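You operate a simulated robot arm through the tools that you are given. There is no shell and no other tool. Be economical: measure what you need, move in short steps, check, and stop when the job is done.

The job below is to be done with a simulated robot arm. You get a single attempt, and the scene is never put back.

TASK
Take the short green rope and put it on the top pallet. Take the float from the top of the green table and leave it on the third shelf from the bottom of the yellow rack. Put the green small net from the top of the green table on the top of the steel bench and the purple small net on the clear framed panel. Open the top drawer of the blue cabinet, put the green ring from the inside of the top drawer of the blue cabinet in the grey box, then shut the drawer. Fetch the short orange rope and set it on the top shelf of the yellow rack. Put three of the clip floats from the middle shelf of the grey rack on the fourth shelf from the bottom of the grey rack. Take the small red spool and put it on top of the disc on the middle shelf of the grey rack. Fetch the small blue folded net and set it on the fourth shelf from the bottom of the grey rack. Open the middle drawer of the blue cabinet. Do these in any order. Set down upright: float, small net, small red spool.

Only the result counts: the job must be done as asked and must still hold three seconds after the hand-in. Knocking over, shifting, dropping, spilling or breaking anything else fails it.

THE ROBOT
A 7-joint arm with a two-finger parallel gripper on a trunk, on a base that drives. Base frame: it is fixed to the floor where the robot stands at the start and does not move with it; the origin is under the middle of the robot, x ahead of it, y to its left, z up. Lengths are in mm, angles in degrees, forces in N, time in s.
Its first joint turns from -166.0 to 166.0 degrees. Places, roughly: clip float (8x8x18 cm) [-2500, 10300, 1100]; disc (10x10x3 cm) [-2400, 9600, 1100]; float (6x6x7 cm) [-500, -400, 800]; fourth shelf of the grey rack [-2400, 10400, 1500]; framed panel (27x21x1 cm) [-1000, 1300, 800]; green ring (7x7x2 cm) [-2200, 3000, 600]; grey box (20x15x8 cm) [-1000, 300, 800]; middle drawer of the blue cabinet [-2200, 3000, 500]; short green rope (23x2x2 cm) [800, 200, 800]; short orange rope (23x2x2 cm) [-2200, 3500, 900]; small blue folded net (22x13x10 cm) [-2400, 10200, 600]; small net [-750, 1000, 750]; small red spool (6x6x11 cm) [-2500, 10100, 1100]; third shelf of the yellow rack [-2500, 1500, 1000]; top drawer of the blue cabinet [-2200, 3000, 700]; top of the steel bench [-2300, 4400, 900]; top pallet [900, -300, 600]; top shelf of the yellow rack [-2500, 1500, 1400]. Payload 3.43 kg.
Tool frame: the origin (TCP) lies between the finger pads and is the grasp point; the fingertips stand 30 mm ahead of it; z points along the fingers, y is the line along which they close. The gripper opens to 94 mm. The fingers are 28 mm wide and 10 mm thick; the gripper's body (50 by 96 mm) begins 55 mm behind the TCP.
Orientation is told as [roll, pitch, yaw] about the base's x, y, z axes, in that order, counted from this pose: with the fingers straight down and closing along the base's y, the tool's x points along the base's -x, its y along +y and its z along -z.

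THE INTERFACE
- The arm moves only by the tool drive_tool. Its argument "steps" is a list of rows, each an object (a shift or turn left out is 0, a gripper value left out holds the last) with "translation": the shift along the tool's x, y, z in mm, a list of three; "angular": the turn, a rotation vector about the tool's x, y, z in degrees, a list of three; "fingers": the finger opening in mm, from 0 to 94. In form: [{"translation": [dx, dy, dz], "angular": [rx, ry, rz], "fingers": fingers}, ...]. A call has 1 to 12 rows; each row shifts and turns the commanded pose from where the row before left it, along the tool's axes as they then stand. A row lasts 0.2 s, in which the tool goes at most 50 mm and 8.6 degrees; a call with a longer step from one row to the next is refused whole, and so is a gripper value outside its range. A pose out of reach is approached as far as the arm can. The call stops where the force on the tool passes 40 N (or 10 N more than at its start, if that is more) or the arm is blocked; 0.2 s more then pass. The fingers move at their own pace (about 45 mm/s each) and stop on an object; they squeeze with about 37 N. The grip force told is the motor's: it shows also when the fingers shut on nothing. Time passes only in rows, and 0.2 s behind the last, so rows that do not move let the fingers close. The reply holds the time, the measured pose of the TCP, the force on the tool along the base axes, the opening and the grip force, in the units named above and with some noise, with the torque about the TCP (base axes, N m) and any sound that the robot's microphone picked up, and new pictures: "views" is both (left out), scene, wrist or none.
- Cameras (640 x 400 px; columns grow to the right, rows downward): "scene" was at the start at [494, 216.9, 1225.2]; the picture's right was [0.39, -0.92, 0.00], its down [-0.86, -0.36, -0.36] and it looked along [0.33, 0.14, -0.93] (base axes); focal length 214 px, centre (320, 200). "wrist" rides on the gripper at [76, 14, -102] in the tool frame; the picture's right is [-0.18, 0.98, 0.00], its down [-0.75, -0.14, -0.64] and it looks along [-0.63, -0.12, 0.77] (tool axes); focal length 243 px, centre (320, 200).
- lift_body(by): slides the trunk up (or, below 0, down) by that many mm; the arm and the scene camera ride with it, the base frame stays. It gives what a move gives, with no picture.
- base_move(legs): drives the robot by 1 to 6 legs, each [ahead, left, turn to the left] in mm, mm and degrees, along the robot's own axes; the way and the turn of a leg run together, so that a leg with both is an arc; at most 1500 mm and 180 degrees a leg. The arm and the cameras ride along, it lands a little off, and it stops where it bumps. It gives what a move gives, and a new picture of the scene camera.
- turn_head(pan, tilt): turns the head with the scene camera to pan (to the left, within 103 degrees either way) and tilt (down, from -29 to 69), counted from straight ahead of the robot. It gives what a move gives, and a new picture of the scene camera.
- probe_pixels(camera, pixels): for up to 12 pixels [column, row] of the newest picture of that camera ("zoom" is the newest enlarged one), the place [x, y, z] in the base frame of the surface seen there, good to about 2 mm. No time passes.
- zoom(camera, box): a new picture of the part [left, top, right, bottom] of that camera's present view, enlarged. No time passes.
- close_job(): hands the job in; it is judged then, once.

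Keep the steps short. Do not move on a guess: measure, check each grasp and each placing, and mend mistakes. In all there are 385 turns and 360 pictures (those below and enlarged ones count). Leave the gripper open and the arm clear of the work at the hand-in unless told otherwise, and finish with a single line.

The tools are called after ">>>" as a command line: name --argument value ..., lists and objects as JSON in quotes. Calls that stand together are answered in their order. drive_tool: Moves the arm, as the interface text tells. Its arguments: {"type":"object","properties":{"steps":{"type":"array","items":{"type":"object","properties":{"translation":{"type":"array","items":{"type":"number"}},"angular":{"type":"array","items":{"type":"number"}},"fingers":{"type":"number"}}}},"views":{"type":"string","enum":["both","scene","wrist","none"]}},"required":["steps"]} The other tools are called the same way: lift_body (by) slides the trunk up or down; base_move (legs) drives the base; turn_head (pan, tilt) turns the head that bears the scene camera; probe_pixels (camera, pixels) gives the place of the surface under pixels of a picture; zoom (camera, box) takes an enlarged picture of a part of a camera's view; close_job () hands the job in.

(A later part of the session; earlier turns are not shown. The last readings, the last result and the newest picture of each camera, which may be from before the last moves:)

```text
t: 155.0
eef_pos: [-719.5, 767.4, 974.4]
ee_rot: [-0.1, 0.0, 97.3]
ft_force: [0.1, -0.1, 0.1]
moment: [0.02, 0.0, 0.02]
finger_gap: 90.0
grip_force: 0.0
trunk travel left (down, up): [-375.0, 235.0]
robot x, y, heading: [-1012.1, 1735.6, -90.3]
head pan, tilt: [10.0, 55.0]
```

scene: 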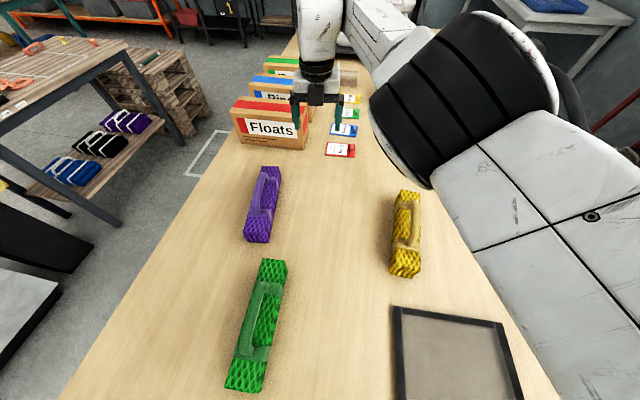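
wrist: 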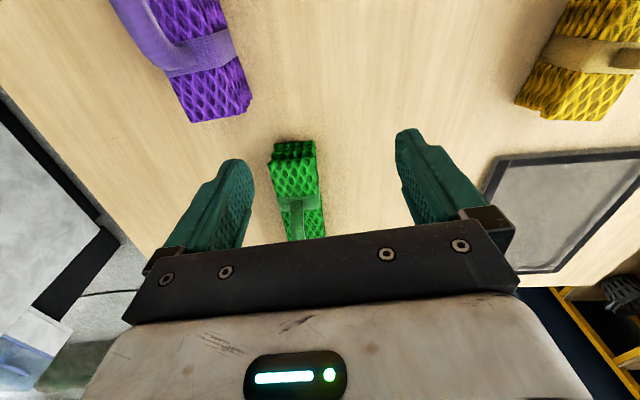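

I refine the nets' places from this nearer view.

>>> zoom --camera "scene" --box '[220, 150, 320, 400]'

>>> zoom --camera "scene" --box '[215, 155, 315, 250]'

```text
1.60 times, centred on (270, 275) of scene
```

zoom: 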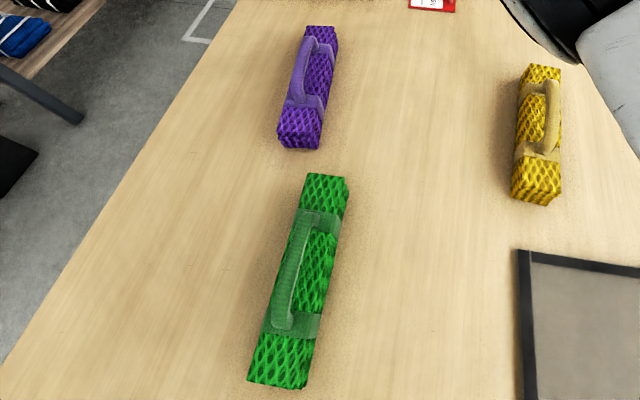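

```text
4.21 times, centred on (265, 202) of scene
```

zoom: 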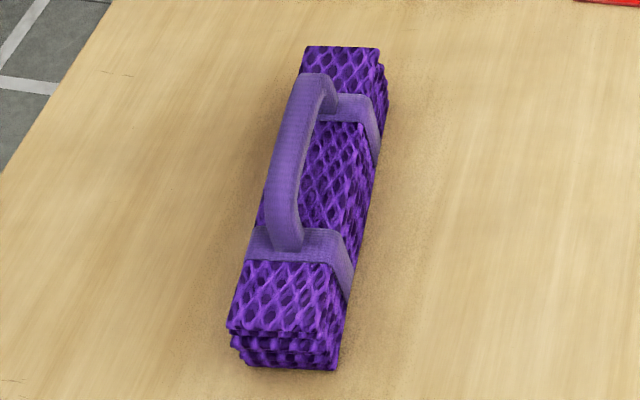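

>>> probe_pixels --camera "zoom" --pixels '[[309, 50], [376, 51], [232, 325], [323, 327], [306, 80], [291, 180], [270, 220], [256, 232], [340, 245], [350, 100], [300, 230], [320, 100]]'

```text
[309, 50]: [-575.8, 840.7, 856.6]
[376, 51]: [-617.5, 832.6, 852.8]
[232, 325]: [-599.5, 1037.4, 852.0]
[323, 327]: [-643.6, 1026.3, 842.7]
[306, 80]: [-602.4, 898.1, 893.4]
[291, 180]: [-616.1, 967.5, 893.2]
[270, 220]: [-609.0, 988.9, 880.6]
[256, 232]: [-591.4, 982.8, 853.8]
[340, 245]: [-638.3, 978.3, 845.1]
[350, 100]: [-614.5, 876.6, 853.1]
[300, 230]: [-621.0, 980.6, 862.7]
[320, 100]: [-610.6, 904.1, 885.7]
```

Purple net: centre (-609.5,934.5), 45 mm wide, 7.2° turned. I move above it and down to z 930.

>>> drive_tool --steps '[{"translation": [-37.9, -32.6, 0]}, {"translation": [-37.9, -32.6, 0]}, {"translation": [-37.9, -32.6, 0]}, {"translation": [-37.9, -32.6, 0]}, {"translation": [0, 0, 44]}]' --views "wrist"

```text
t: 156.2
eef_pos: [-611.3, 938.4, 928.9]
ee_rot: [0.0, 0.0, 97.2]
ft_force: [0.7, 0.3, 0.0]
moment: [-0.01, 0.03, 0.01]
finger_gap: 90.1
grip_force: 0.1
trunk travel left (down, up): [-375.0, 235.0]
robot x, y, heading: [-1012.0, 1737.9, -90.4]
head pan, tilt: [10.0, 55.0]
```

wrist: 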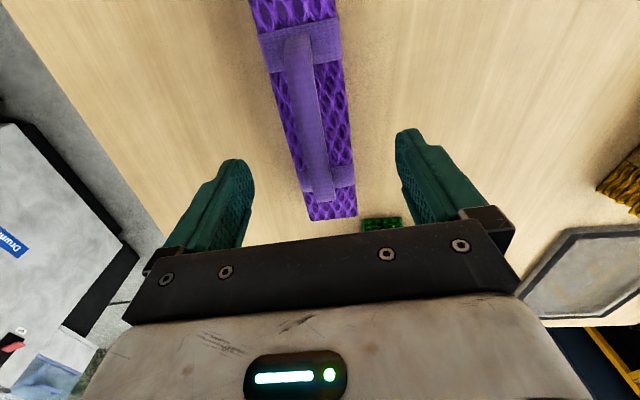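

Aligned. I lower to z 848 and close.

>>> drive_tool --steps '[{"translation": [0, 0, 40]}, {"translation": [0, 0, 25]}, {"translation": [0, 0, 16]}, {"fingers": 0}, {"fingers": 0}, {"fingers": 0}, {"fingers": 0}]' --views "wrist"

```text
t: 157.8
eef_pos: [-609.9, 935.5, 847.5]
ee_rot: [0.1, -0.1, 97.3]
ft_force: [-0.2, 0.8, -0.6]
moment: [0.02, 0.0, 0.0]
finger_gap: 53.6
grip_force: 36.8
trunk travel left (down, up): [-375.0, 235.0]
robot x, y, heading: [-1008.2, 1737.2, -90.1]
head pan, tilt: [10.0, 55.0]
```

wrist: 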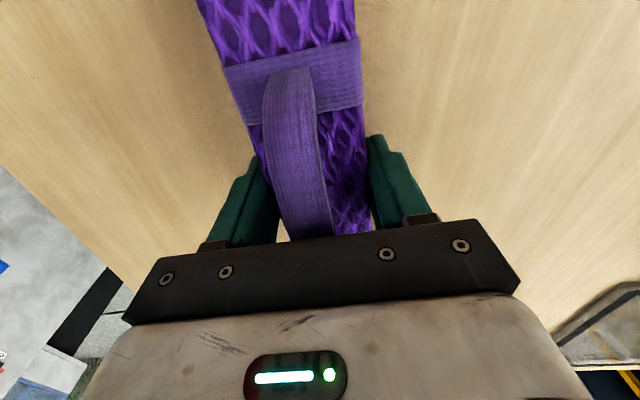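

Held (53.6 mm, 37 N). I lift 145 mm and back the robot 260 mm.

>>> drive_tool --steps '[{"translation": [0, 0, -25]}, {"translation": [0, 0, -40]}, {"translation": [0, 0, -40]}, {"translation": [0, 0, -40]}]' --views "none"

>>> base_move --legs '[[-260, 0, 0]]'

```text
t: 158.8
eef_pos: [-608.9, 933.4, 992.4]
ee_rot: [0.1, 0.0, 97.3]
ft_force: [0.6, -0.1, -2.8]
moment: [0.03, -0.02, 0.01]
finger_gap: 53.6
grip_force: 36.8
trunk travel left (down, up): [-375.0, 235.0]
robot x, y, heading: [-1007.5, 1741.0, -90.2]
head pan, tilt: [10.0, 55.0]
```

```text
t: 160.6
eef_pos: [-613.6, 1191.6, 993.0]
ee_rot: [-0.1, 0.0, 96.8]
ft_force: [-0.5, 0.0, -1.7]
moment: [0.01, -0.02, 0.01]
finger_gap: 53.5
grip_force: 37.0
trunk travel left (down, up): [-375.0, 235.0]
robot x, y, heading: [-1008.7, 1999.8, -90.3]
head pan, tilt: [10.0, 55.0]
```

scene: 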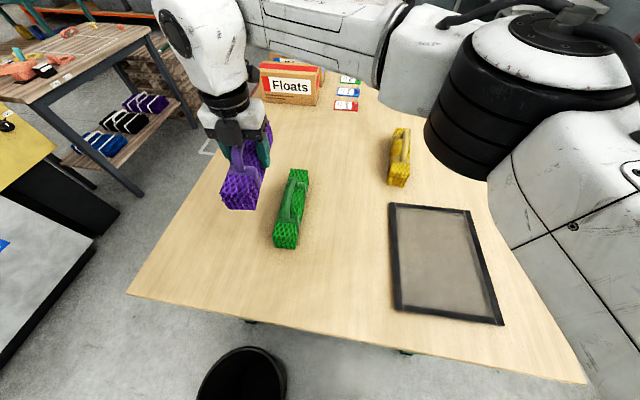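

I probe the panel's corners again from here.

>>> probe_pixels --camera "scene" --pixels '[[392, 206], [467, 213], [498, 320], [398, 306], [440, 255]]'

```text
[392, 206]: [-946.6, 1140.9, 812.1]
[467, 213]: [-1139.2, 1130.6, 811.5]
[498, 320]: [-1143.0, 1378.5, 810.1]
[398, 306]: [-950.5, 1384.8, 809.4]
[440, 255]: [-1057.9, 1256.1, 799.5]
```

I carry the net to above the panel's centre (-1045,1258) and turn it parallel to the frame.

>>> drive_tool --steps '[{"translation": [-11.66, 42, 0]}, {"translation": [-11.66, 42, 0]}, {"translation": [-11.66, 42, 0]}, {"translation": [-11.66, 42, 0]}, {"translation": [-11.66, 42, 0]}, {"translation": [-11.66, 42, 0]}, {"translation": [-11.66, 42, 0]}, {"translation": [-11.66, 42, 0]}, {"translation": [-11.66, 42, 0]}, {"translation": [-11.66, 42, 0]}, {"angular": [0, 0, 6.8]}]' --views "both"

```text
t: 163.0
eef_pos: [-1045.2, 1258.2, 993.6]
ee_rot: [0.1, -0.1, 90.0]
ft_force: [-0.2, -0.2, -2.0]
moment: [0.03, -0.01, -0.01]
finger_gap: 53.5
grip_force: 36.9
trunk travel left (down, up): [-375.0, 235.0]
robot x, y, heading: [-1008.5, 1995.1, -90.5]
head pan, tilt: [10.0, 55.0]
```

scene: 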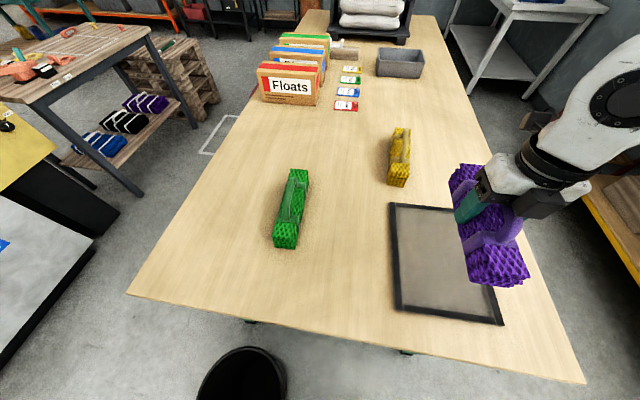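
wrist: 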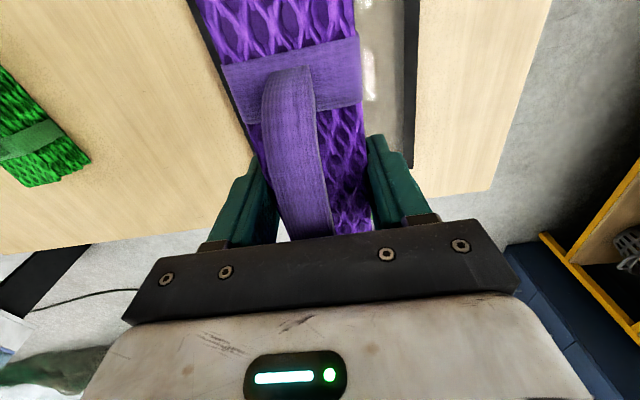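

Over the panel. I lower to z 862, then creep.

>>> drive_tool --steps '[{"translation": [0, 0, 45]}, {"translation": [0, 0, 45]}, {"translation": [0, 0, 30]}, {"translation": [0, 0, 11]}, {"translation": [0, 0, 2.5]}, {"translation": [0, 0, 2.5]}]' --views "both"

```text
t: 164.4
eef_pos: [-1045.1, 1257.8, 857.8]
ee_rot: [0.0, 0.1, 90.2]
ft_force: [0.4, -0.4, 3.9]
moment: [0.36, 0.12, 0.01]
finger_gap: 53.6
grip_force: 37.3
trunk travel left (down, up): [-375.0, 235.0]
robot x, y, heading: [-1008.6, 1998.9, -90.3]
head pan, tilt: [10.0, 55.0]
```

scene: 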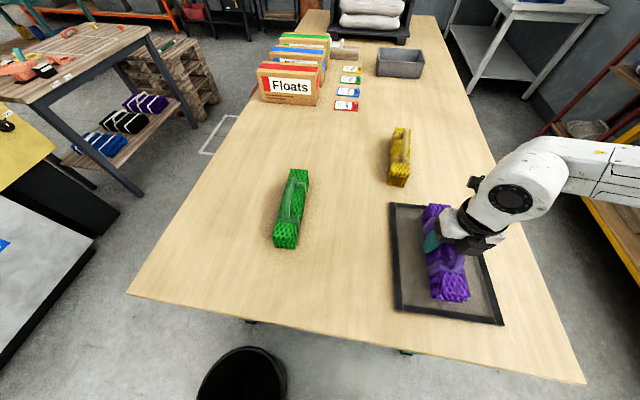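
wrist: 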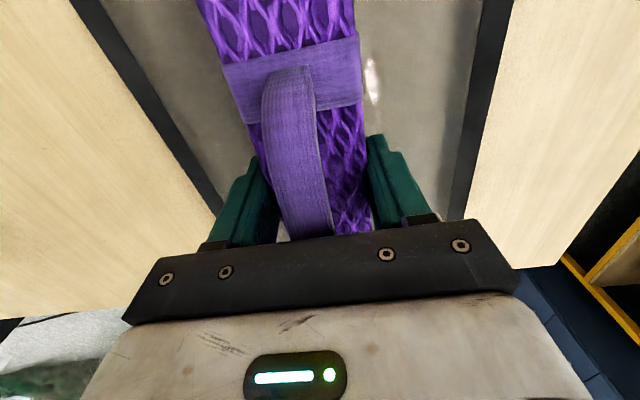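

It touches down (force +4). I open and rise.

>>> drive_tool --steps '[{"fingers": 70}, {"fingers": 80}, {"fingers": 80}, {"translation": [0, 0, -20]}, {"translation": [0, 0, -40]}, {"translation": [0, 0, -40]}, {"translation": [0, 0, -40]}]' --views "both"

```text
t: 166.0
eef_pos: [-1045.7, 1257.1, 999.8]
ee_rot: [0.0, 0.0, 90.1]
ft_force: [0.0, -0.5, -0.7]
moment: [0.01, 0.02, 0.01]
finger_gap: 79.9
grip_force: 0.0
trunk travel left (down, up): [-375.0, 235.0]
robot x, y, heading: [-1011.3, 1993.6, -90.8]
head pan, tilt: [10.0, 55.0]
```

scene: 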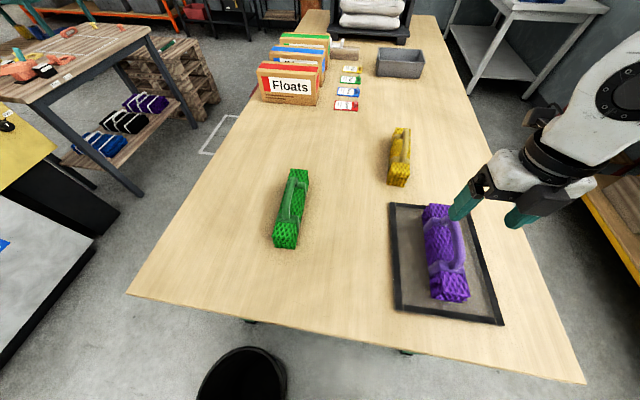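
wrist: 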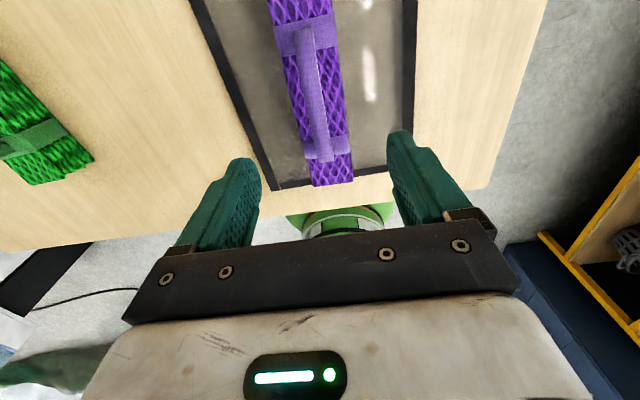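

The purple net stands on the panel. Now the green net: I zoom and probe.

>>> zoom --camera "scene" --box '[240, 160, 340, 255]'

```text
4.21 times, centred on (290, 208) of scene
```

zoom: 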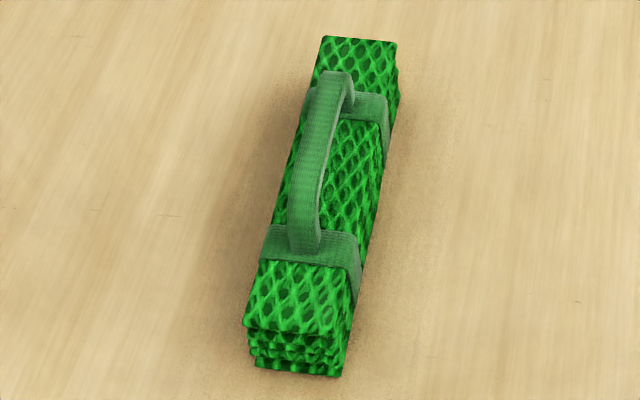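

>>> probe_pixels --camera "zoom" --pixels '[[326, 40], [393, 46], [247, 318], [331, 328], [320, 140]]'

```text
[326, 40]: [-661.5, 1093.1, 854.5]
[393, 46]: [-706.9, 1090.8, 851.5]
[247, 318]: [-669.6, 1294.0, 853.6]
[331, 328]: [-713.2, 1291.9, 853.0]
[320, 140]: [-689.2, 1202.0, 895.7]
```

Green net: centre (-688,1192), turned 2°. I move over it and look.

>>> drive_tool --steps '[{"translation": [8.1, -44.7, 0], "fingers": 90}, {"translation": [8.1, -44.7, 0]}, {"translation": [8.1, -44.7, 0]}, {"translation": [8.1, -44.7, 0]}, {"translation": [8.1, -44.7, 0]}, {"translation": [8.1, -44.7, 0]}, {"translation": [8.1, -44.7, 0]}, {"translation": [8.1, -44.7, 0]}, {"angular": [0, 0, -2], "translation": [0, 0, 35]}, {"translation": [0, 0, 35]}]' --views "wrist"

```text
t: 168.2
eef_pos: [-687.0, 1191.8, 926.4]
ee_rot: [0.0, 0.0, 92.1]
ft_force: [0.1, -0.6, 0.0]
moment: [0.0, 0.0, 0.02]
finger_gap: 89.9
grip_force: 0.0
trunk travel left (down, up): [-375.0, 235.0]
robot x, y, heading: [-1010.6, 1995.6, -90.4]
head pan, tilt: [10.0, 55.0]
```

wrist: 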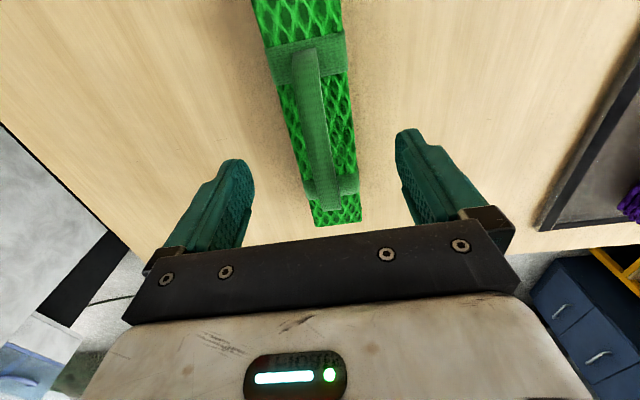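

Aligned. Down to z 848, close, and lift.

>>> drive_tool --steps '[{"translation": [0, 0, 40]}, {"translation": [0, 0, 25]}, {"translation": [0, 0, 13]}, {"fingers": 0}, {"fingers": 0}, {"fingers": 0}, {"fingers": 0}, {"translation": [0, 0, -25]}, {"translation": [0, 0, -45]}, {"translation": [0, 0, -45]}]' --views "both"

```text
t: 170.4
eef_pos: [-685.3, 1193.7, 965.8]
ee_rot: [0.1, 0.0, 92.1]
ft_force: [-0.1, -0.8, -1.8]
moment: [0.02, -0.03, 0.02]
finger_gap: 54.0
grip_force: 37.0
trunk travel left (down, up): [-375.0, 235.0]
robot x, y, heading: [-1010.3, 1999.8, -90.3]
head pan, tilt: [10.0, 55.0]
```

scene: 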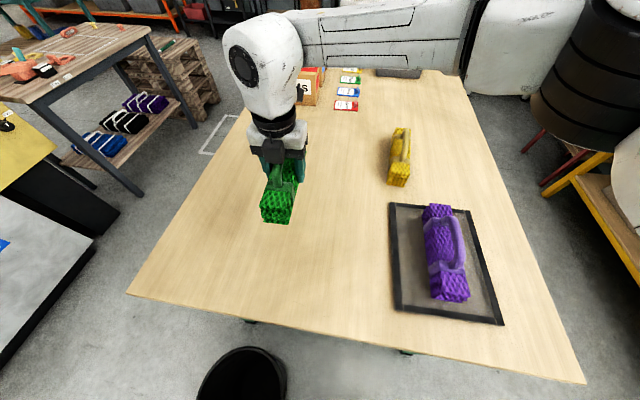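
wrist: 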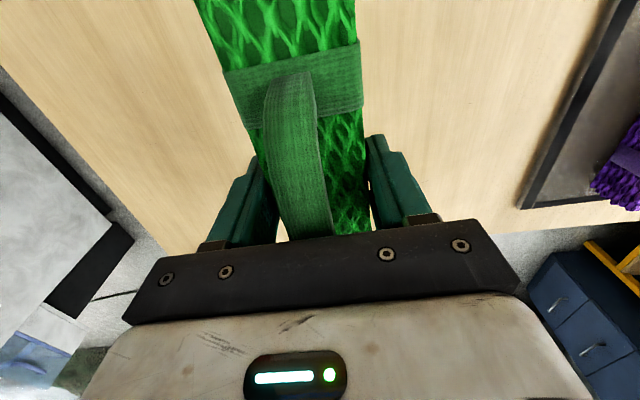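

The green net is held (54 mm). I raise the trunk 200, turn to face -x, and drive along +y toward the steel bench.

>>> lift_body --by 200

>>> base_move --legs '[[-100, 0, 0], [0, 0, -90], [0, -1100, 0]]'

```text
t: 172.6
eef_pos: [-684.8, 1192.5, 1165.2]
ee_rot: [0.1, 0.0, 92.0]
ft_force: [-0.3, -0.3, -1.8]
moment: [-0.04, -0.01, 0.01]
finger_gap: 54.1
grip_force: 37.7
trunk travel left (down, up): [-575.0, 35.0]
robot x, y, heading: [-1006.0, 1998.5, -90.6]
head pan, tilt: [10.0, 55.0]
```

```text
t: 182.8
eef_pos: [-1823.4, 2883.1, 1164.2]
ee_rot: [0.0, 0.0, 2.6]
ft_force: [0.4, -0.3, -2.1]
moment: [-0.02, -0.03, 0.01]
finger_gap: 53.7
grip_force: 37.3
trunk travel left (down, up): [-575.0, 35.0]
robot x, y, heading: [-1020.0, 3213.7, -180.1]
head pan, tilt: [10.0, 55.0]
```

scene: 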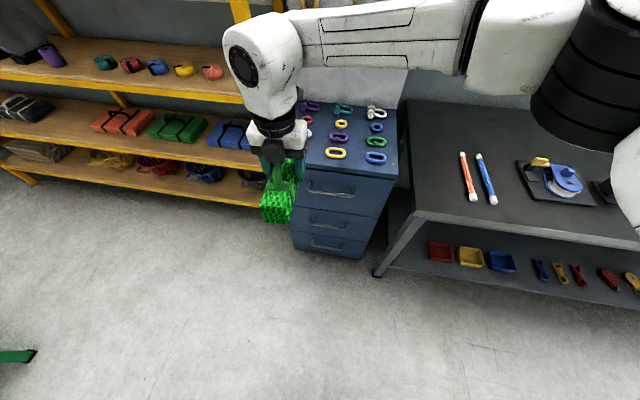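

I see the blue cabinet and the bench with the orange and blue ropes. I probe the bench and drive a further 950 mm along +y.

>>> probe_pixels --camera "scene" --pixels '[[463, 153], [474, 200], [480, 154], [494, 203], [420, 190], [560, 215], [405, 110], [620, 240], [330, 190], [330, 222], [325, 245], [345, 175]]'

>>> base_move --legs '[[0, -950, 0]]'

```text
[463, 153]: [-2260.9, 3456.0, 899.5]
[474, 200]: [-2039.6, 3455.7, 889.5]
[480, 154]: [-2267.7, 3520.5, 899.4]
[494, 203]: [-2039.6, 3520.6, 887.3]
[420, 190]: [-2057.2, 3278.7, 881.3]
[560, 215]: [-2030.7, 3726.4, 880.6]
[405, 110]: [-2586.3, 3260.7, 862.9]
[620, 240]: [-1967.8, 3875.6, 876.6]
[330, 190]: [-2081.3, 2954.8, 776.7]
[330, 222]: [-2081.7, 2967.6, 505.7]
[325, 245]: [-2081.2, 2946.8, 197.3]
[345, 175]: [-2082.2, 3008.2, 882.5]
```

```text
t: 187.7
eef_pos: [-1823.6, 3827.0, 1165.6]
ee_rot: [0.1, 0.0, 2.4]
ft_force: [0.4, -0.5, -2.4]
moment: [0.01, 0.02, -0.01]
finger_gap: 53.4
grip_force: 37.1
trunk travel left (down, up): [-575.0, 35.0]
robot x, y, heading: [-1020.0, 4157.9, 179.7]
head pan, tilt: [10.0, 55.0]
```

scene: 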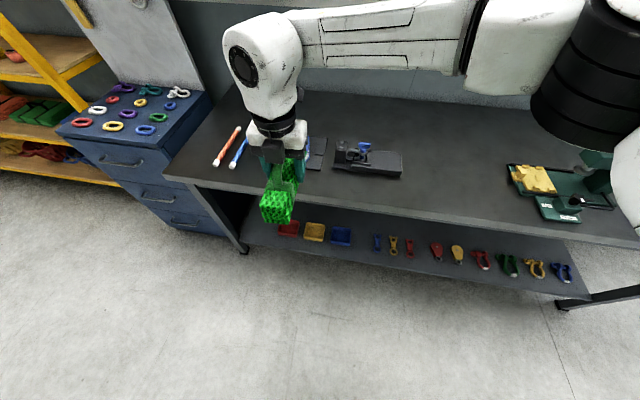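

>>> probe_pixels --camera "scene" --pixels '[[450, 165], [400, 175], [510, 175], [450, 210], [450, 130], [300, 110], [402, 155]]'

```text
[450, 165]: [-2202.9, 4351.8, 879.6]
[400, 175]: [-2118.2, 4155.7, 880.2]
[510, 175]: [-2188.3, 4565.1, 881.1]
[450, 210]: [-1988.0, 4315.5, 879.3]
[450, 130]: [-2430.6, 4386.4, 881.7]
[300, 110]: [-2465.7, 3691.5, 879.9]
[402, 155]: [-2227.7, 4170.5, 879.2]
```

The bench is free near (-2150,4340), z 880. I drive the hand there with the base.

>>> base_move --legs '[[0, -513, 0], [326, 0, 0]]'

```text
t: 192.6
eef_pos: [-2155.5, 4352.2, 1165.7]
ee_rot: [-0.1, 0.0, 2.4]
ft_force: [0.3, -0.7, -3.1]
moment: [0.02, 0.0, 0.01]
finger_gap: 53.0
grip_force: 37.0
trunk travel left (down, up): [-575.0, 35.0]
robot x, y, heading: [-1351.2, 4678.1, 179.9]
head pan, tilt: [10.0, 55.0]
```

scene: 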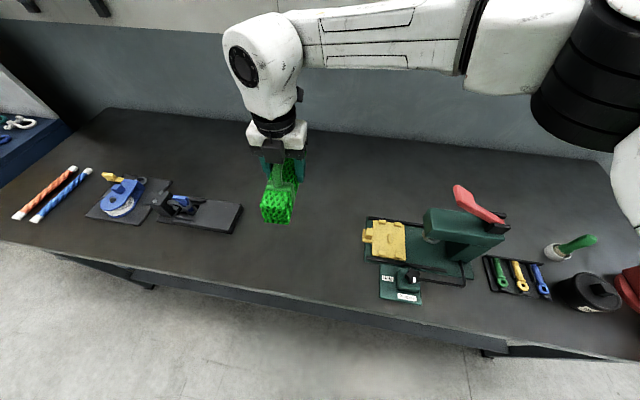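

The spot below is clear. I lower the trunk 225 mm, then creep down with the arm.

>>> lift_body --by -225

>>> drive_tool --steps '[{"translation": [0, 0, 8]}, {"translation": [0, 0, 3]}, {"translation": [0, 0, 2]}, {"translation": [0, 0, 0]}]' --views "both"

```text
t: 194.9
eef_pos: [-2154.0, 4352.0, 939.1]
ee_rot: [0.0, 0.0, 2.4]
ft_force: [-0.4, 0.4, -2.1]
moment: [0.04, -0.03, 0.03]
finger_gap: 53.6
grip_force: 37.1
trunk travel left (down, up): [-350.0, 260.0]
robot x, y, heading: [-1351.7, 4679.4, 179.8]
head pan, tilt: [10.0, 55.0]
```

```text
t: 195.9
eef_pos: [-2155.7, 4353.3, 928.1]
ee_rot: [-0.1, 0.1, 2.4]
ft_force: [-0.5, 1.7, 15.2]
moment: [-0.06, -0.18, 0.15]
finger_gap: 53.1
grip_force: 36.6
trunk travel left (down, up): [-350.0, 260.0]
robot x, y, heading: [-1350.0, 4683.2, 180.0]
head pan, tilt: [10.0, 55.0]
```

scene: 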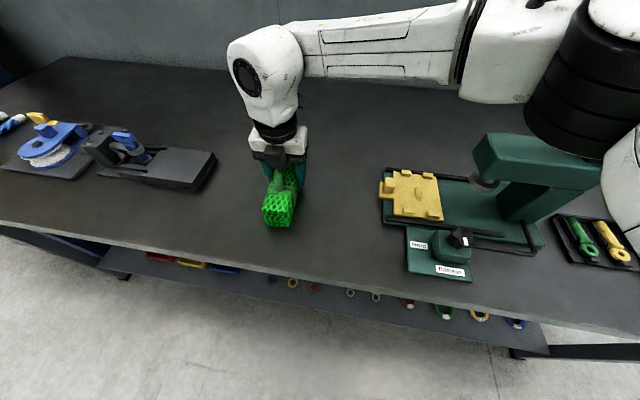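
wrist: 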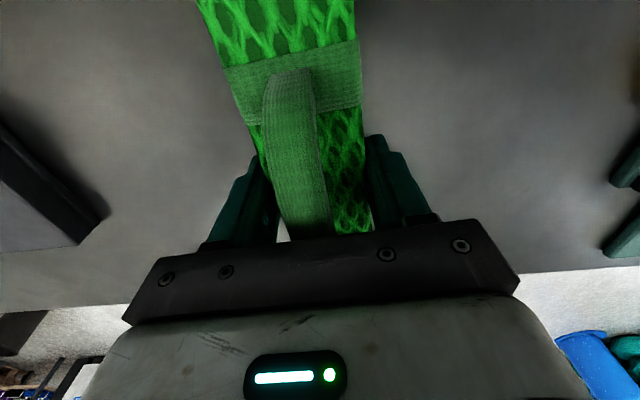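

The net has touched down. I open and rise with arm steps.

>>> drive_tool --steps '[{"fingers": 70}, {"fingers": 80}, {"fingers": 80}, {"translation": [0, 0, -20]}, {"translation": [0, 0, -40]}, {"translation": [0, 0, -40]}, {"translation": [0, 0, -40]}]' --views "wrist"

```text
t: 197.5
eef_pos: [-2153.8, 4353.0, 1065.9]
ee_rot: [0.1, 0.0, 2.4]
ft_force: [0.1, 0.0, 0.6]
moment: [-0.01, -0.06, 0.0]
finger_gap: 80.0
grip_force: 0.1
trunk travel left (down, up): [-350.0, 260.0]
robot x, y, heading: [-1352.2, 4681.3, 180.1]
head pan, tilt: [10.0, 55.0]
```

wrist: 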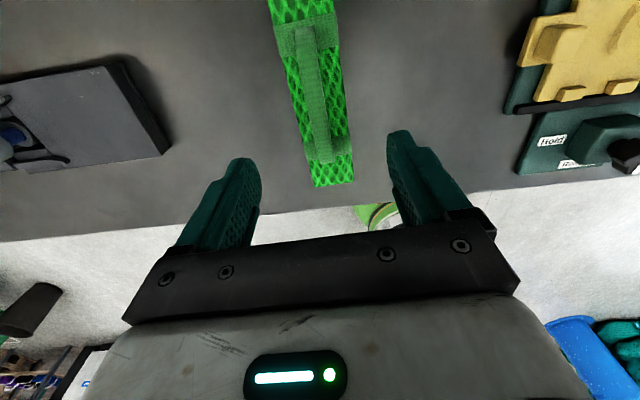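

The green net stands on the bench. Before fetching the orange rope I test whether the tool can point straight down at the top shelf's height (about z 1460): I raise the trunk fully, then the hand.

>>> lift_body --by 258

>>> drive_tool --steps '[{"translation": [0, 0, -40]}, {"translation": [0, 0, -40]}, {"translation": [0, 0, -40]}, {"translation": [0, 0, -40]}]' --views "scene"

```text
t: 200.2
eef_pos: [-2153.6, 4353.7, 1324.5]
ee_rot: [0.1, 0.1, 2.4]
ft_force: [0.4, 0.5, -0.5]
moment: [0.03, 0.02, -0.02]
finger_gap: 79.9
grip_force: 0.1
trunk travel left (down, up): [-608.0, 2.0]
robot x, y, heading: [-1350.9, 4682.5, 179.9]
head pan, tilt: [10.0, 55.0]
```

```text
t: 201.2
eef_pos: [-2150.3, 4351.3, 1480.7]
ee_rot: [0.1, 0.0, 2.4]
ft_force: [0.7, -1.5, 0.5]
moment: [0.0, 0.02, 0.03]
finger_gap: 79.7
grip_force: 0.0
trunk travel left (down, up): [-608.0, 2.0]
robot x, y, heading: [-1351.2, 4680.3, 179.9]
head pan, tilt: [10.0, 55.0]
```

scene: 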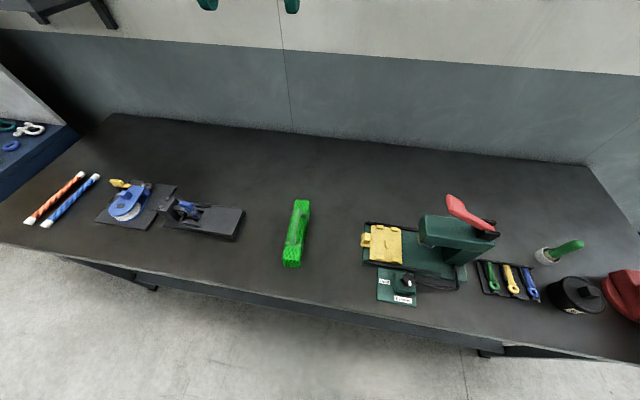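

The tool can point down even at z 1480. Now I drive left to the orange rope at (-2150,3456) and come down.

>>> base_move --legs '[[0, 895, 0]]'

>>> lift_body --by -350

>>> drive_tool --steps '[{"translation": [0, 0, 45], "angular": [0, 0, 2.4], "fingers": 45}, {"translation": [0, 0, 45]}, {"translation": [0, 0, 45]}, {"translation": [0, 0, 25]}]' --views "both"

```text
t: 206.0
eef_pos: [-2131.6, 3420.7, 1480.0]
ee_rot: [0.1, 0.1, 4.1]
ft_force: [0.4, 0.1, -0.2]
moment: [0.0, 0.03, -0.03]
finger_gap: 80.0
grip_force: 0.1
trunk travel left (down, up): [-608.0, 2.0]
robot x, y, heading: [-1344.5, 3770.1, -178.5]
head pan, tilt: [10.0, 55.0]
```

scene: 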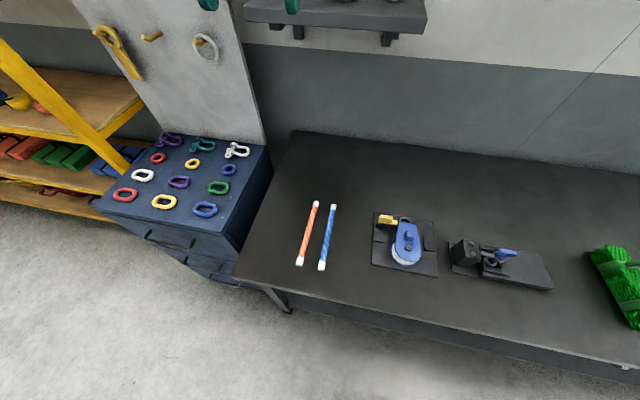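

```text
t: 209.4
eef_pos: [-2130.6, 3422.5, 1129.7]
ee_rot: [0.1, 0.0, 4.1]
ft_force: [0.5, -0.7, -0.4]
moment: [-0.03, 0.04, -0.03]
finger_gap: 79.9
grip_force: 0.0
trunk travel left (down, up): [-258.0, 352.0]
robot x, y, heading: [-1342.1, 3775.9, -178.5]
head pan, tilt: [10.0, 55.0]
```

```text
t: 210.4
eef_pos: [-2133.5, 3421.1, 969.0]
ee_rot: [0.0, 0.0, 1.6]
ft_force: [0.7, -0.8, 0.5]
moment: [0.02, 0.0, 0.02]
finger_gap: 45.2
grip_force: 0.0
trunk travel left (down, up): [-258.0, 352.0]
robot x, y, heading: [-1343.7, 3775.0, -178.6]
head pan, tilt: [10.0, 55.0]
```

scene: 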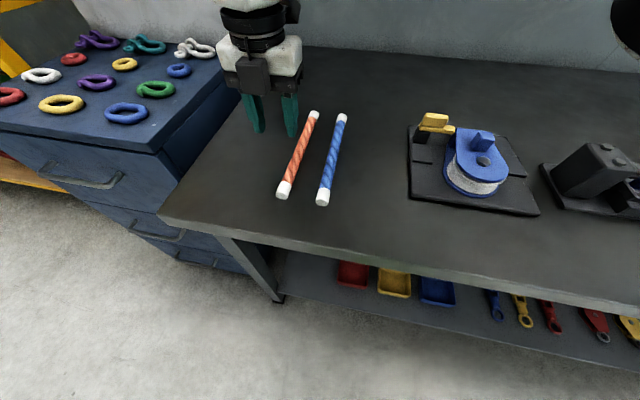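
wrist: 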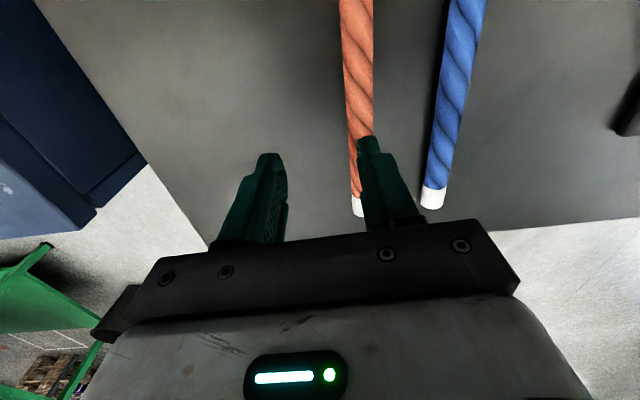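

I probe the orange rope's ends once more for the exact line.

>>> probe_pixels --camera "scene" --pixels '[[314, 115], [284, 190], [300, 151], [340, 118], [323, 196]]'

```text
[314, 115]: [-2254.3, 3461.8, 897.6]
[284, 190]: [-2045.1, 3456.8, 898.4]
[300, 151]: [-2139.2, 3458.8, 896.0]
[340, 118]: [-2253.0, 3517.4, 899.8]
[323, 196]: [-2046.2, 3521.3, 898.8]
```

Rope centre (-2150,3459). I shift by (-16,+38), turn -3°, and lower to z 925.

>>> drive_tool --steps '[{"translation": [15.5, 38.4, 0]}, {"angular": [0, 0, 3]}, {"translation": [0, 0, 44]}]' --views "wrist"

```text
t: 211.2
eef_pos: [-2145.5, 3462.6, 924.6]
ee_rot: [-0.1, 0.0, -1.4]
ft_force: [0.7, 0.4, 0.1]
moment: [0.0, 0.05, 0.0]
finger_gap: 44.9
grip_force: 0.1
trunk travel left (down, up): [-258.0, 352.0]
robot x, y, heading: [-1339.8, 3776.1, -178.6]
head pan, tilt: [10.0, 55.0]
```

wrist: 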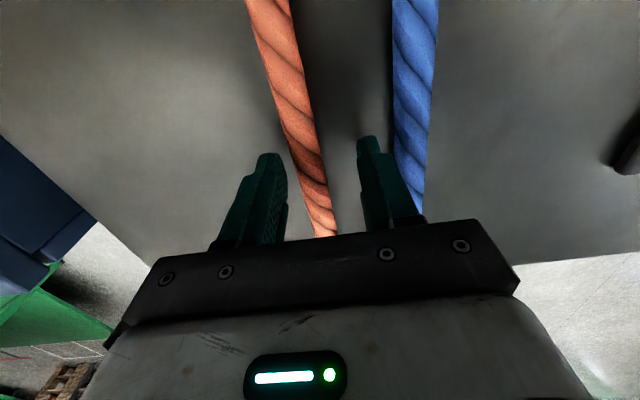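

I shift 3 mm, lower to z 912, close and lift.

>>> drive_tool --steps '[{"translation": [0, -3.5, 6]}, {"translation": [0, 0, 6.5]}, {"fingers": 0}, {"fingers": 0}, {"fingers": 0}, {"fingers": 0}, {"translation": [0, 0, -20]}, {"translation": [0, 0, -40]}]' --views "both"

```text
t: 213.0
eef_pos: [-2148.5, 3458.7, 972.2]
ee_rot: [0.2, 0.0, -1.3]
ft_force: [0.5, -0.4, -0.6]
moment: [-0.01, -0.04, 0.01]
finger_gap: 17.9
grip_force: 37.0
trunk travel left (down, up): [-258.0, 352.0]
robot x, y, heading: [-1340.1, 3772.1, -178.6]
head pan, tilt: [10.0, 55.0]
```

scene: 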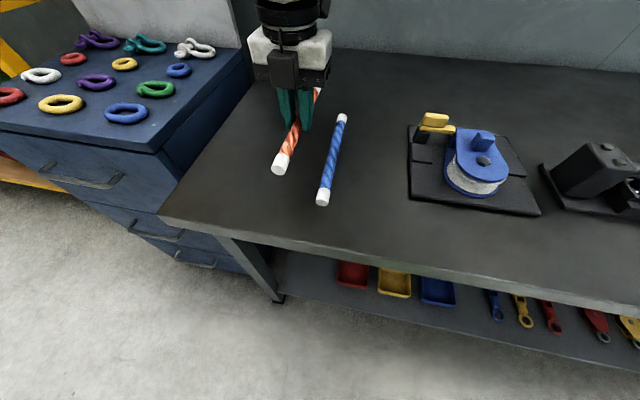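
wrist: 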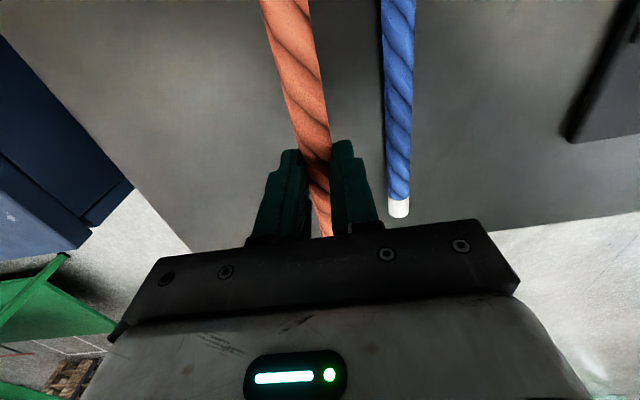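

Held (17.9 mm). I raise the trunk fully, back off 200 mm, straighten the heading, and drive left to y≈2010.

>>> lift_body --by 350

>>> drive_tool --steps '[{"translation": [0, 0, -45]}, {"translation": [0, 0, -45]}, {"translation": [0, 0, -45]}, {"translation": [0, 0, -45]}]' --views "none"

>>> base_move --legs '[[-200, 0, -1.4], [0, 1500, 0], [0, 260, 0]]'

```text
t: 216.4
eef_pos: [-2148.2, 3458.2, 1323.2]
ee_rot: [0.1, -0.1, -1.3]
ft_force: [0.8, -0.6, 0.3]
moment: [0.01, 0.0, 0.01]
finger_gap: 17.5
grip_force: 37.4
trunk travel left (down, up): [-608.0, 2.0]
robot x, y, heading: [-1339.4, 3773.3, -178.7]
head pan, tilt: [10.0, 55.0]
```

```text
t: 217.4
eef_pos: [-2149.2, 3456.4, 1502.6]
ee_rot: [-0.1, 0.0, -1.4]
ft_force: [-0.6, 0.2, -1.4]
moment: [-0.02, 0.01, -0.03]
finger_gap: 17.4
grip_force: 37.1
trunk travel left (down, up): [-608.0, 2.0]
robot x, y, heading: [-1344.6, 3776.0, -178.6]
head pan, tilt: [10.0, 55.0]
```

```text
t: 227.4
eef_pos: [-1990.0, 1737.4, 1501.9]
ee_rot: [0.0, 0.0, -3.7]
ft_force: [-0.8, 0.0, -0.3]
moment: [-0.03, -0.02, -0.01]
finger_gap: 17.6
grip_force: 36.9
trunk travel left (down, up): [-608.0, 2.0]
robot x, y, heading: [-1170.0, 2020.8, 178.7]
head pan, tilt: [10.0, 55.0]
```

scene: 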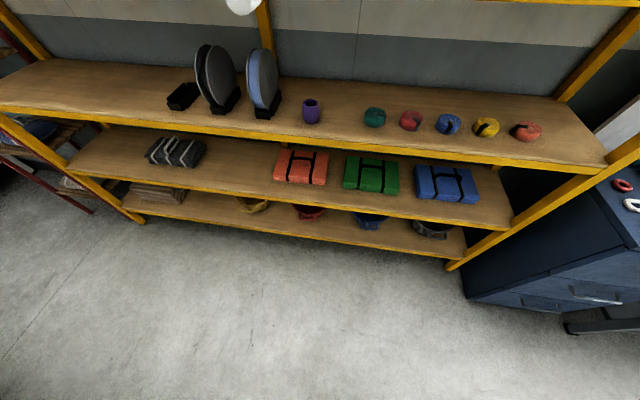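

I look up at the top shelf.

>>> turn_head --pan 5 --tilt 15

```text
t: 228.5
eef_pos: [-1989.6, 1738.8, 1502.2]
ee_rot: [0.1, 0.0, -3.8]
ft_force: [0.0, 0.2, -1.0]
moment: [0.0, -0.05, -0.01]
finger_gap: 17.3
grip_force: 37.0
trunk travel left (down, up): [-608.0, 2.0]
robot x, y, heading: [-1167.9, 2020.8, 178.7]
head pan, tilt: [5.0, 15.0]
```

scene: 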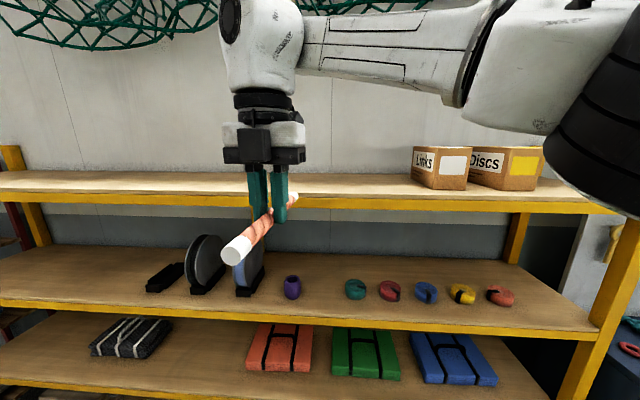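

>>> probe_pixels --camera "scene" --pixels '[[340, 190], [340, 202], [350, 185], [200, 185], [380, 190], [330, 40], [230, 20], [150, 40]]'

```text
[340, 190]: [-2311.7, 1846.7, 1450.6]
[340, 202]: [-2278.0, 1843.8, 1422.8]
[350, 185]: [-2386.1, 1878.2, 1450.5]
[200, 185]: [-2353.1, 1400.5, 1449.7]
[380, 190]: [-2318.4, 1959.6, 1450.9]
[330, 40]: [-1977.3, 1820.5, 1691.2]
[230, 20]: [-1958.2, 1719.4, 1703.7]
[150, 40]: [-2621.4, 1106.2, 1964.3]
```

The top shelf's surface is at z 1450.5; the rope's underside is 20 mm above that. I drive ahead 440 mm.

>>> base_move --legs '[[440, 0, 0]]'

```text
t: 231.2
eef_pos: [-2428.1, 1739.0, 1501.8]
ee_rot: [0.0, 0.0, -3.4]
ft_force: [0.0, 0.4, -0.6]
moment: [0.0, -0.05, 0.01]
finger_gap: 17.5
grip_force: 36.9
trunk travel left (down, up): [-608.0, 2.0]
robot x, y, heading: [-1609.9, 2028.1, 179.2]
head pan, tilt: [5.0, 15.0]
```

scene: 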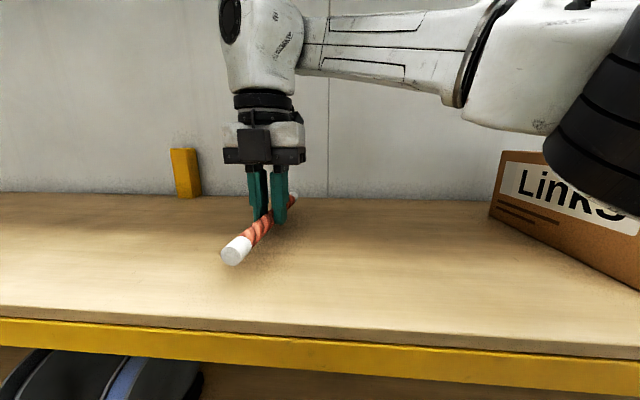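

Over the shelf. I lower 18 mm, creep to contact, open and rise.

>>> drive_tool --steps '[{"translation": [0, 0, 12]}, {"translation": [0, 0, 5]}, {"translation": [0, 0, 2]}, {"translation": [0, 0, 0]}, {"fingers": 35}, {"fingers": 40}, {"fingers": 40}, {"translation": [0, 0, -20]}, {"translation": [0, 0, -20]}]' --views "scene"

```text
t: 233.2
eef_pos: [-2429.0, 1740.8, 1521.6]
ee_rot: [0.2, 0.0, -3.4]
ft_force: [0.7, -0.4, 0.2]
moment: [-0.03, -0.01, -0.02]
finger_gap: 40.3
grip_force: 0.0
trunk travel left (down, up): [-608.0, 2.0]
robot x, y, heading: [-1609.0, 2026.8, 179.3]
head pan, tilt: [5.0, 15.0]
```

scene: 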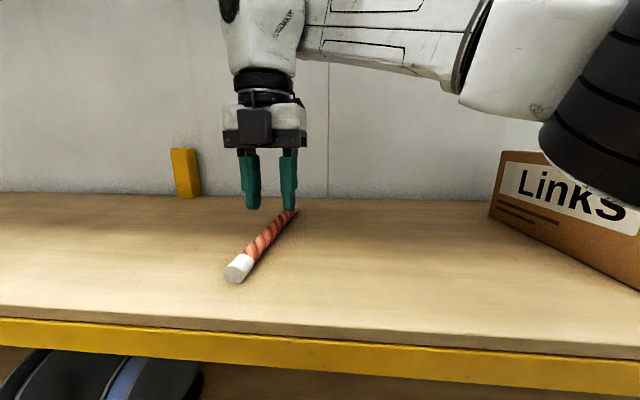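

The orange rope lies on the top shelf. I back off and go to the blue cabinet.

>>> base_move --legs '[[-460, 0, 0], [0, -1150, 0]]'

>>> turn_head --pan 20 --tilt 45

```text
t: 241.4
eef_pos: [-1946.4, 2877.4, 1522.3]
ee_rot: [0.0, 0.0, -4.0]
ft_force: [-0.3, 0.5, -0.2]
moment: [0.03, 0.03, 0.04]
finger_gap: 39.9
grip_force: 0.0
trunk travel left (down, up): [-608.0, 2.0]
robot x, y, heading: [-1120.3, 3155.9, 178.9]
head pan, tilt: [5.0, 15.0]
```

scene: 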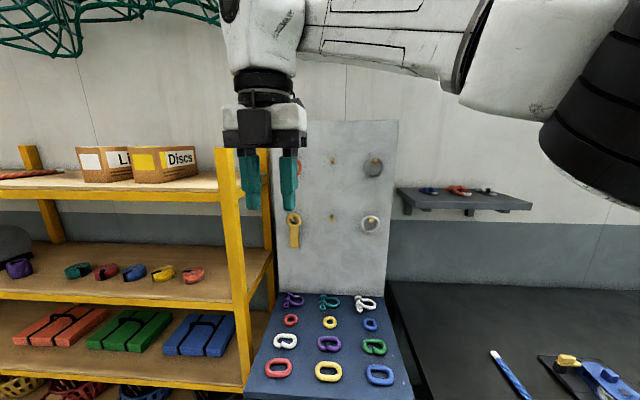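

```text
t: 242.3
eef_pos: [-1946.4, 2878.5, 1522.6]
ee_rot: [0.2, 0.0, -4.1]
ft_force: [0.2, 0.2, -0.2]
moment: [0.03, 0.01, 0.03]
finger_gap: 39.7
grip_force: 0.1
trunk travel left (down, up): [-608.0, 2.0]
robot x, y, heading: [-1122.7, 3156.6, 178.3]
head pan, tilt: [20.0, 45.0]
```

scene: 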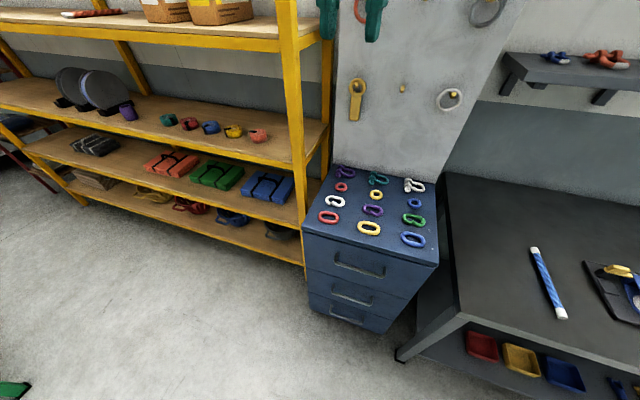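

I lower the trunk 350 to see the handles better.

>>> lift_body --by -350

>>> zoom --camera "scene" --box '[270, 140, 470, 340]'

```text
t: 245.7
eef_pos: [-1946.0, 2880.0, 1171.9]
ee_rot: [0.0, 0.0, -4.1]
ft_force: [-0.3, 0.3, 0.0]
moment: [0.0, 0.0, 0.03]
finger_gap: 40.1
grip_force: 0.1
trunk travel left (down, up): [-258.0, 352.0]
robot x, y, heading: [-1124.2, 3152.9, 178.7]
head pan, tilt: [20.0, 45.0]
```

```text
2.00 times, centred on (370, 240) of scene
```

zoom: 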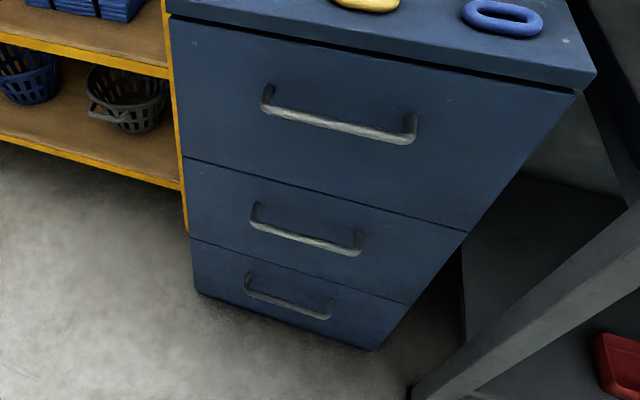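

>>> probe_pixels --camera "zoom" --pixels '[[270, 107], [340, 124], [405, 137], [340, 90], [268, 90], [255, 222], [305, 239], [355, 250], [300, 210], [180, 30], [570, 95], [340, 60]]'

```text
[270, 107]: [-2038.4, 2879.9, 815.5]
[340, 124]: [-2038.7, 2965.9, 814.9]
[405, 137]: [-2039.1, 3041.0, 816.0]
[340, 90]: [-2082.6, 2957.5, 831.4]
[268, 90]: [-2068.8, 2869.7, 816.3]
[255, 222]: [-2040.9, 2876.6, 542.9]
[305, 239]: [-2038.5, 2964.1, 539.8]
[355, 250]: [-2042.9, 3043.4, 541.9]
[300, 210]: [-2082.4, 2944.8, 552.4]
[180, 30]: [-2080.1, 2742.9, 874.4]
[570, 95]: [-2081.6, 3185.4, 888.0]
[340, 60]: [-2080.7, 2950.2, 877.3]
```

The top handle's bar is at x≈-2044, z≈812, y 2870–3045; the face is at x -2082. I will grip it with the tool leaning 45° and the fingers straddling the bar. I turn the yaw to +90 first.

>>> drive_tool --steps '[{"angular": [0, 0, -8.5]}, {"angular": [0, 0, -8.5]}, {"angular": [0, 0, -8.5]}, {"angular": [0, 0, -8.5]}, {"angular": [0, 0, -8.5]}, {"angular": [0, 0, -8.5]}, {"angular": [0, 0, -8.5]}, {"angular": [0, 0, -8.5]}, {"angular": [0, 0, -8.5]}, {"angular": [0, 0, -8.5]}, {"angular": [0, 0, -8.5]}]' --views "none"

>>> drive_tool --steps '[{"angular": [-7.5, 0, 0]}, {"angular": [-7.5, 0, 0]}, {"angular": [-7.5, 0, 0]}, {"angular": [-7.5, 0, 0]}, {"angular": [-7.5, 0, 0]}, {"angular": [-7.5, 0, 0]}]' --views "both"

```text
t: 248.1
eef_pos: [-1944.3, 2879.5, 1171.5]
ee_rot: [0.0, -0.1, 89.6]
ft_force: [-0.4, 0.5, 0.1]
moment: [0.01, -0.02, -0.01]
finger_gap: 39.9
grip_force: 0.0
trunk travel left (down, up): [-258.0, 352.0]
robot x, y, heading: [-1120.9, 3155.0, 178.8]
head pan, tilt: [20.0, 45.0]
```

```text
t: 249.5
eef_pos: [-1947.0, 2879.7, 1164.4]
ee_rot: [44.2, 0.0, 89.6]
ft_force: [-0.1, -0.2, -1.1]
moment: [-0.02, 0.0, -0.02]
finger_gap: 40.0
grip_force: 0.0
trunk travel left (down, up): [-258.0, 352.0]
robot x, y, heading: [-1121.9, 3158.4, 178.7]
head pan, tilt: [20.0, 45.0]
```

scene: 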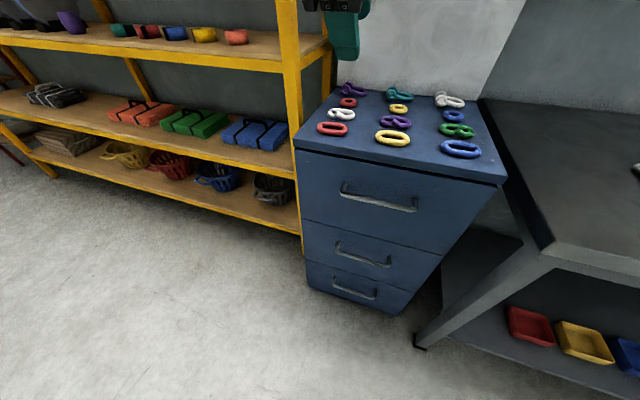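
wrist: 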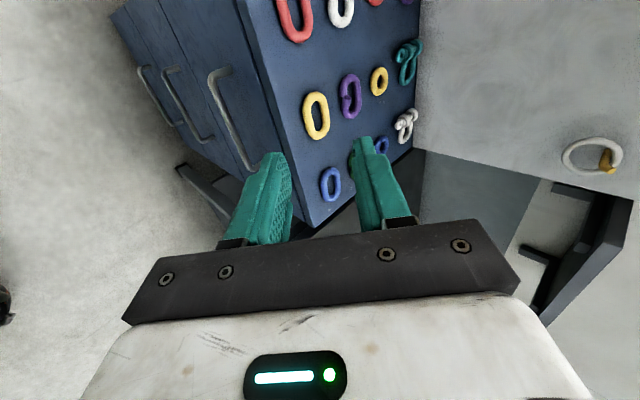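

The orientation is right. I move to a point 120 mm in front of the bar along the tool axis, at y 2960.

>>> drive_tool --steps '[{"translation": [-13.4, -29.7, 30.8], "fingers": 28}, {"translation": [-13.4, -29.7, 30.8]}, {"translation": [-13.4, -29.7, 30.8]}, {"translation": [-13.4, -29.7, 30.8]}, {"translation": [-13.4, -29.7, 30.8]}, {"translation": [-13.4, -29.7, 30.8]}]' --views "both"

```text
t: 250.9
eef_pos: [-1944.3, 2959.2, 918.0]
ee_rot: [45.1, 0.0, 89.4]
ft_force: [0.4, -0.1, 0.1]
moment: [0.01, 0.04, 0.0]
finger_gap: 28.0
grip_force: 0.1
trunk travel left (down, up): [-258.0, 352.0]
robot x, y, heading: [-1123.1, 3157.7, 178.8]
head pan, tilt: [20.0, 45.0]
```

scene: 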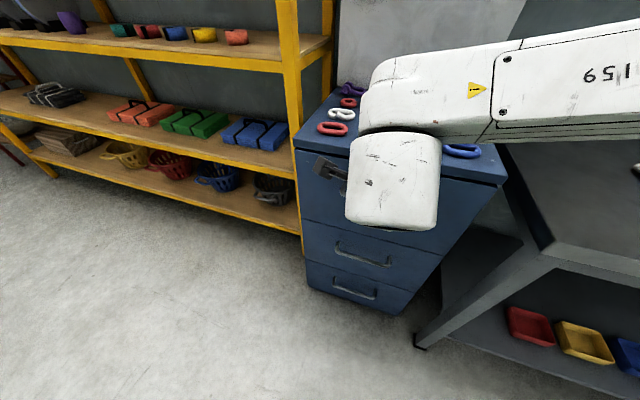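
wrist: 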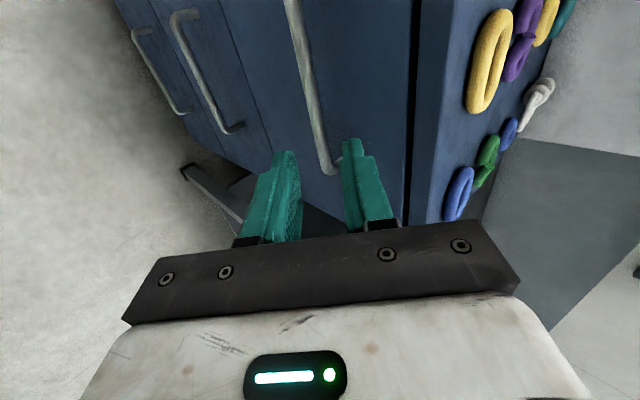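

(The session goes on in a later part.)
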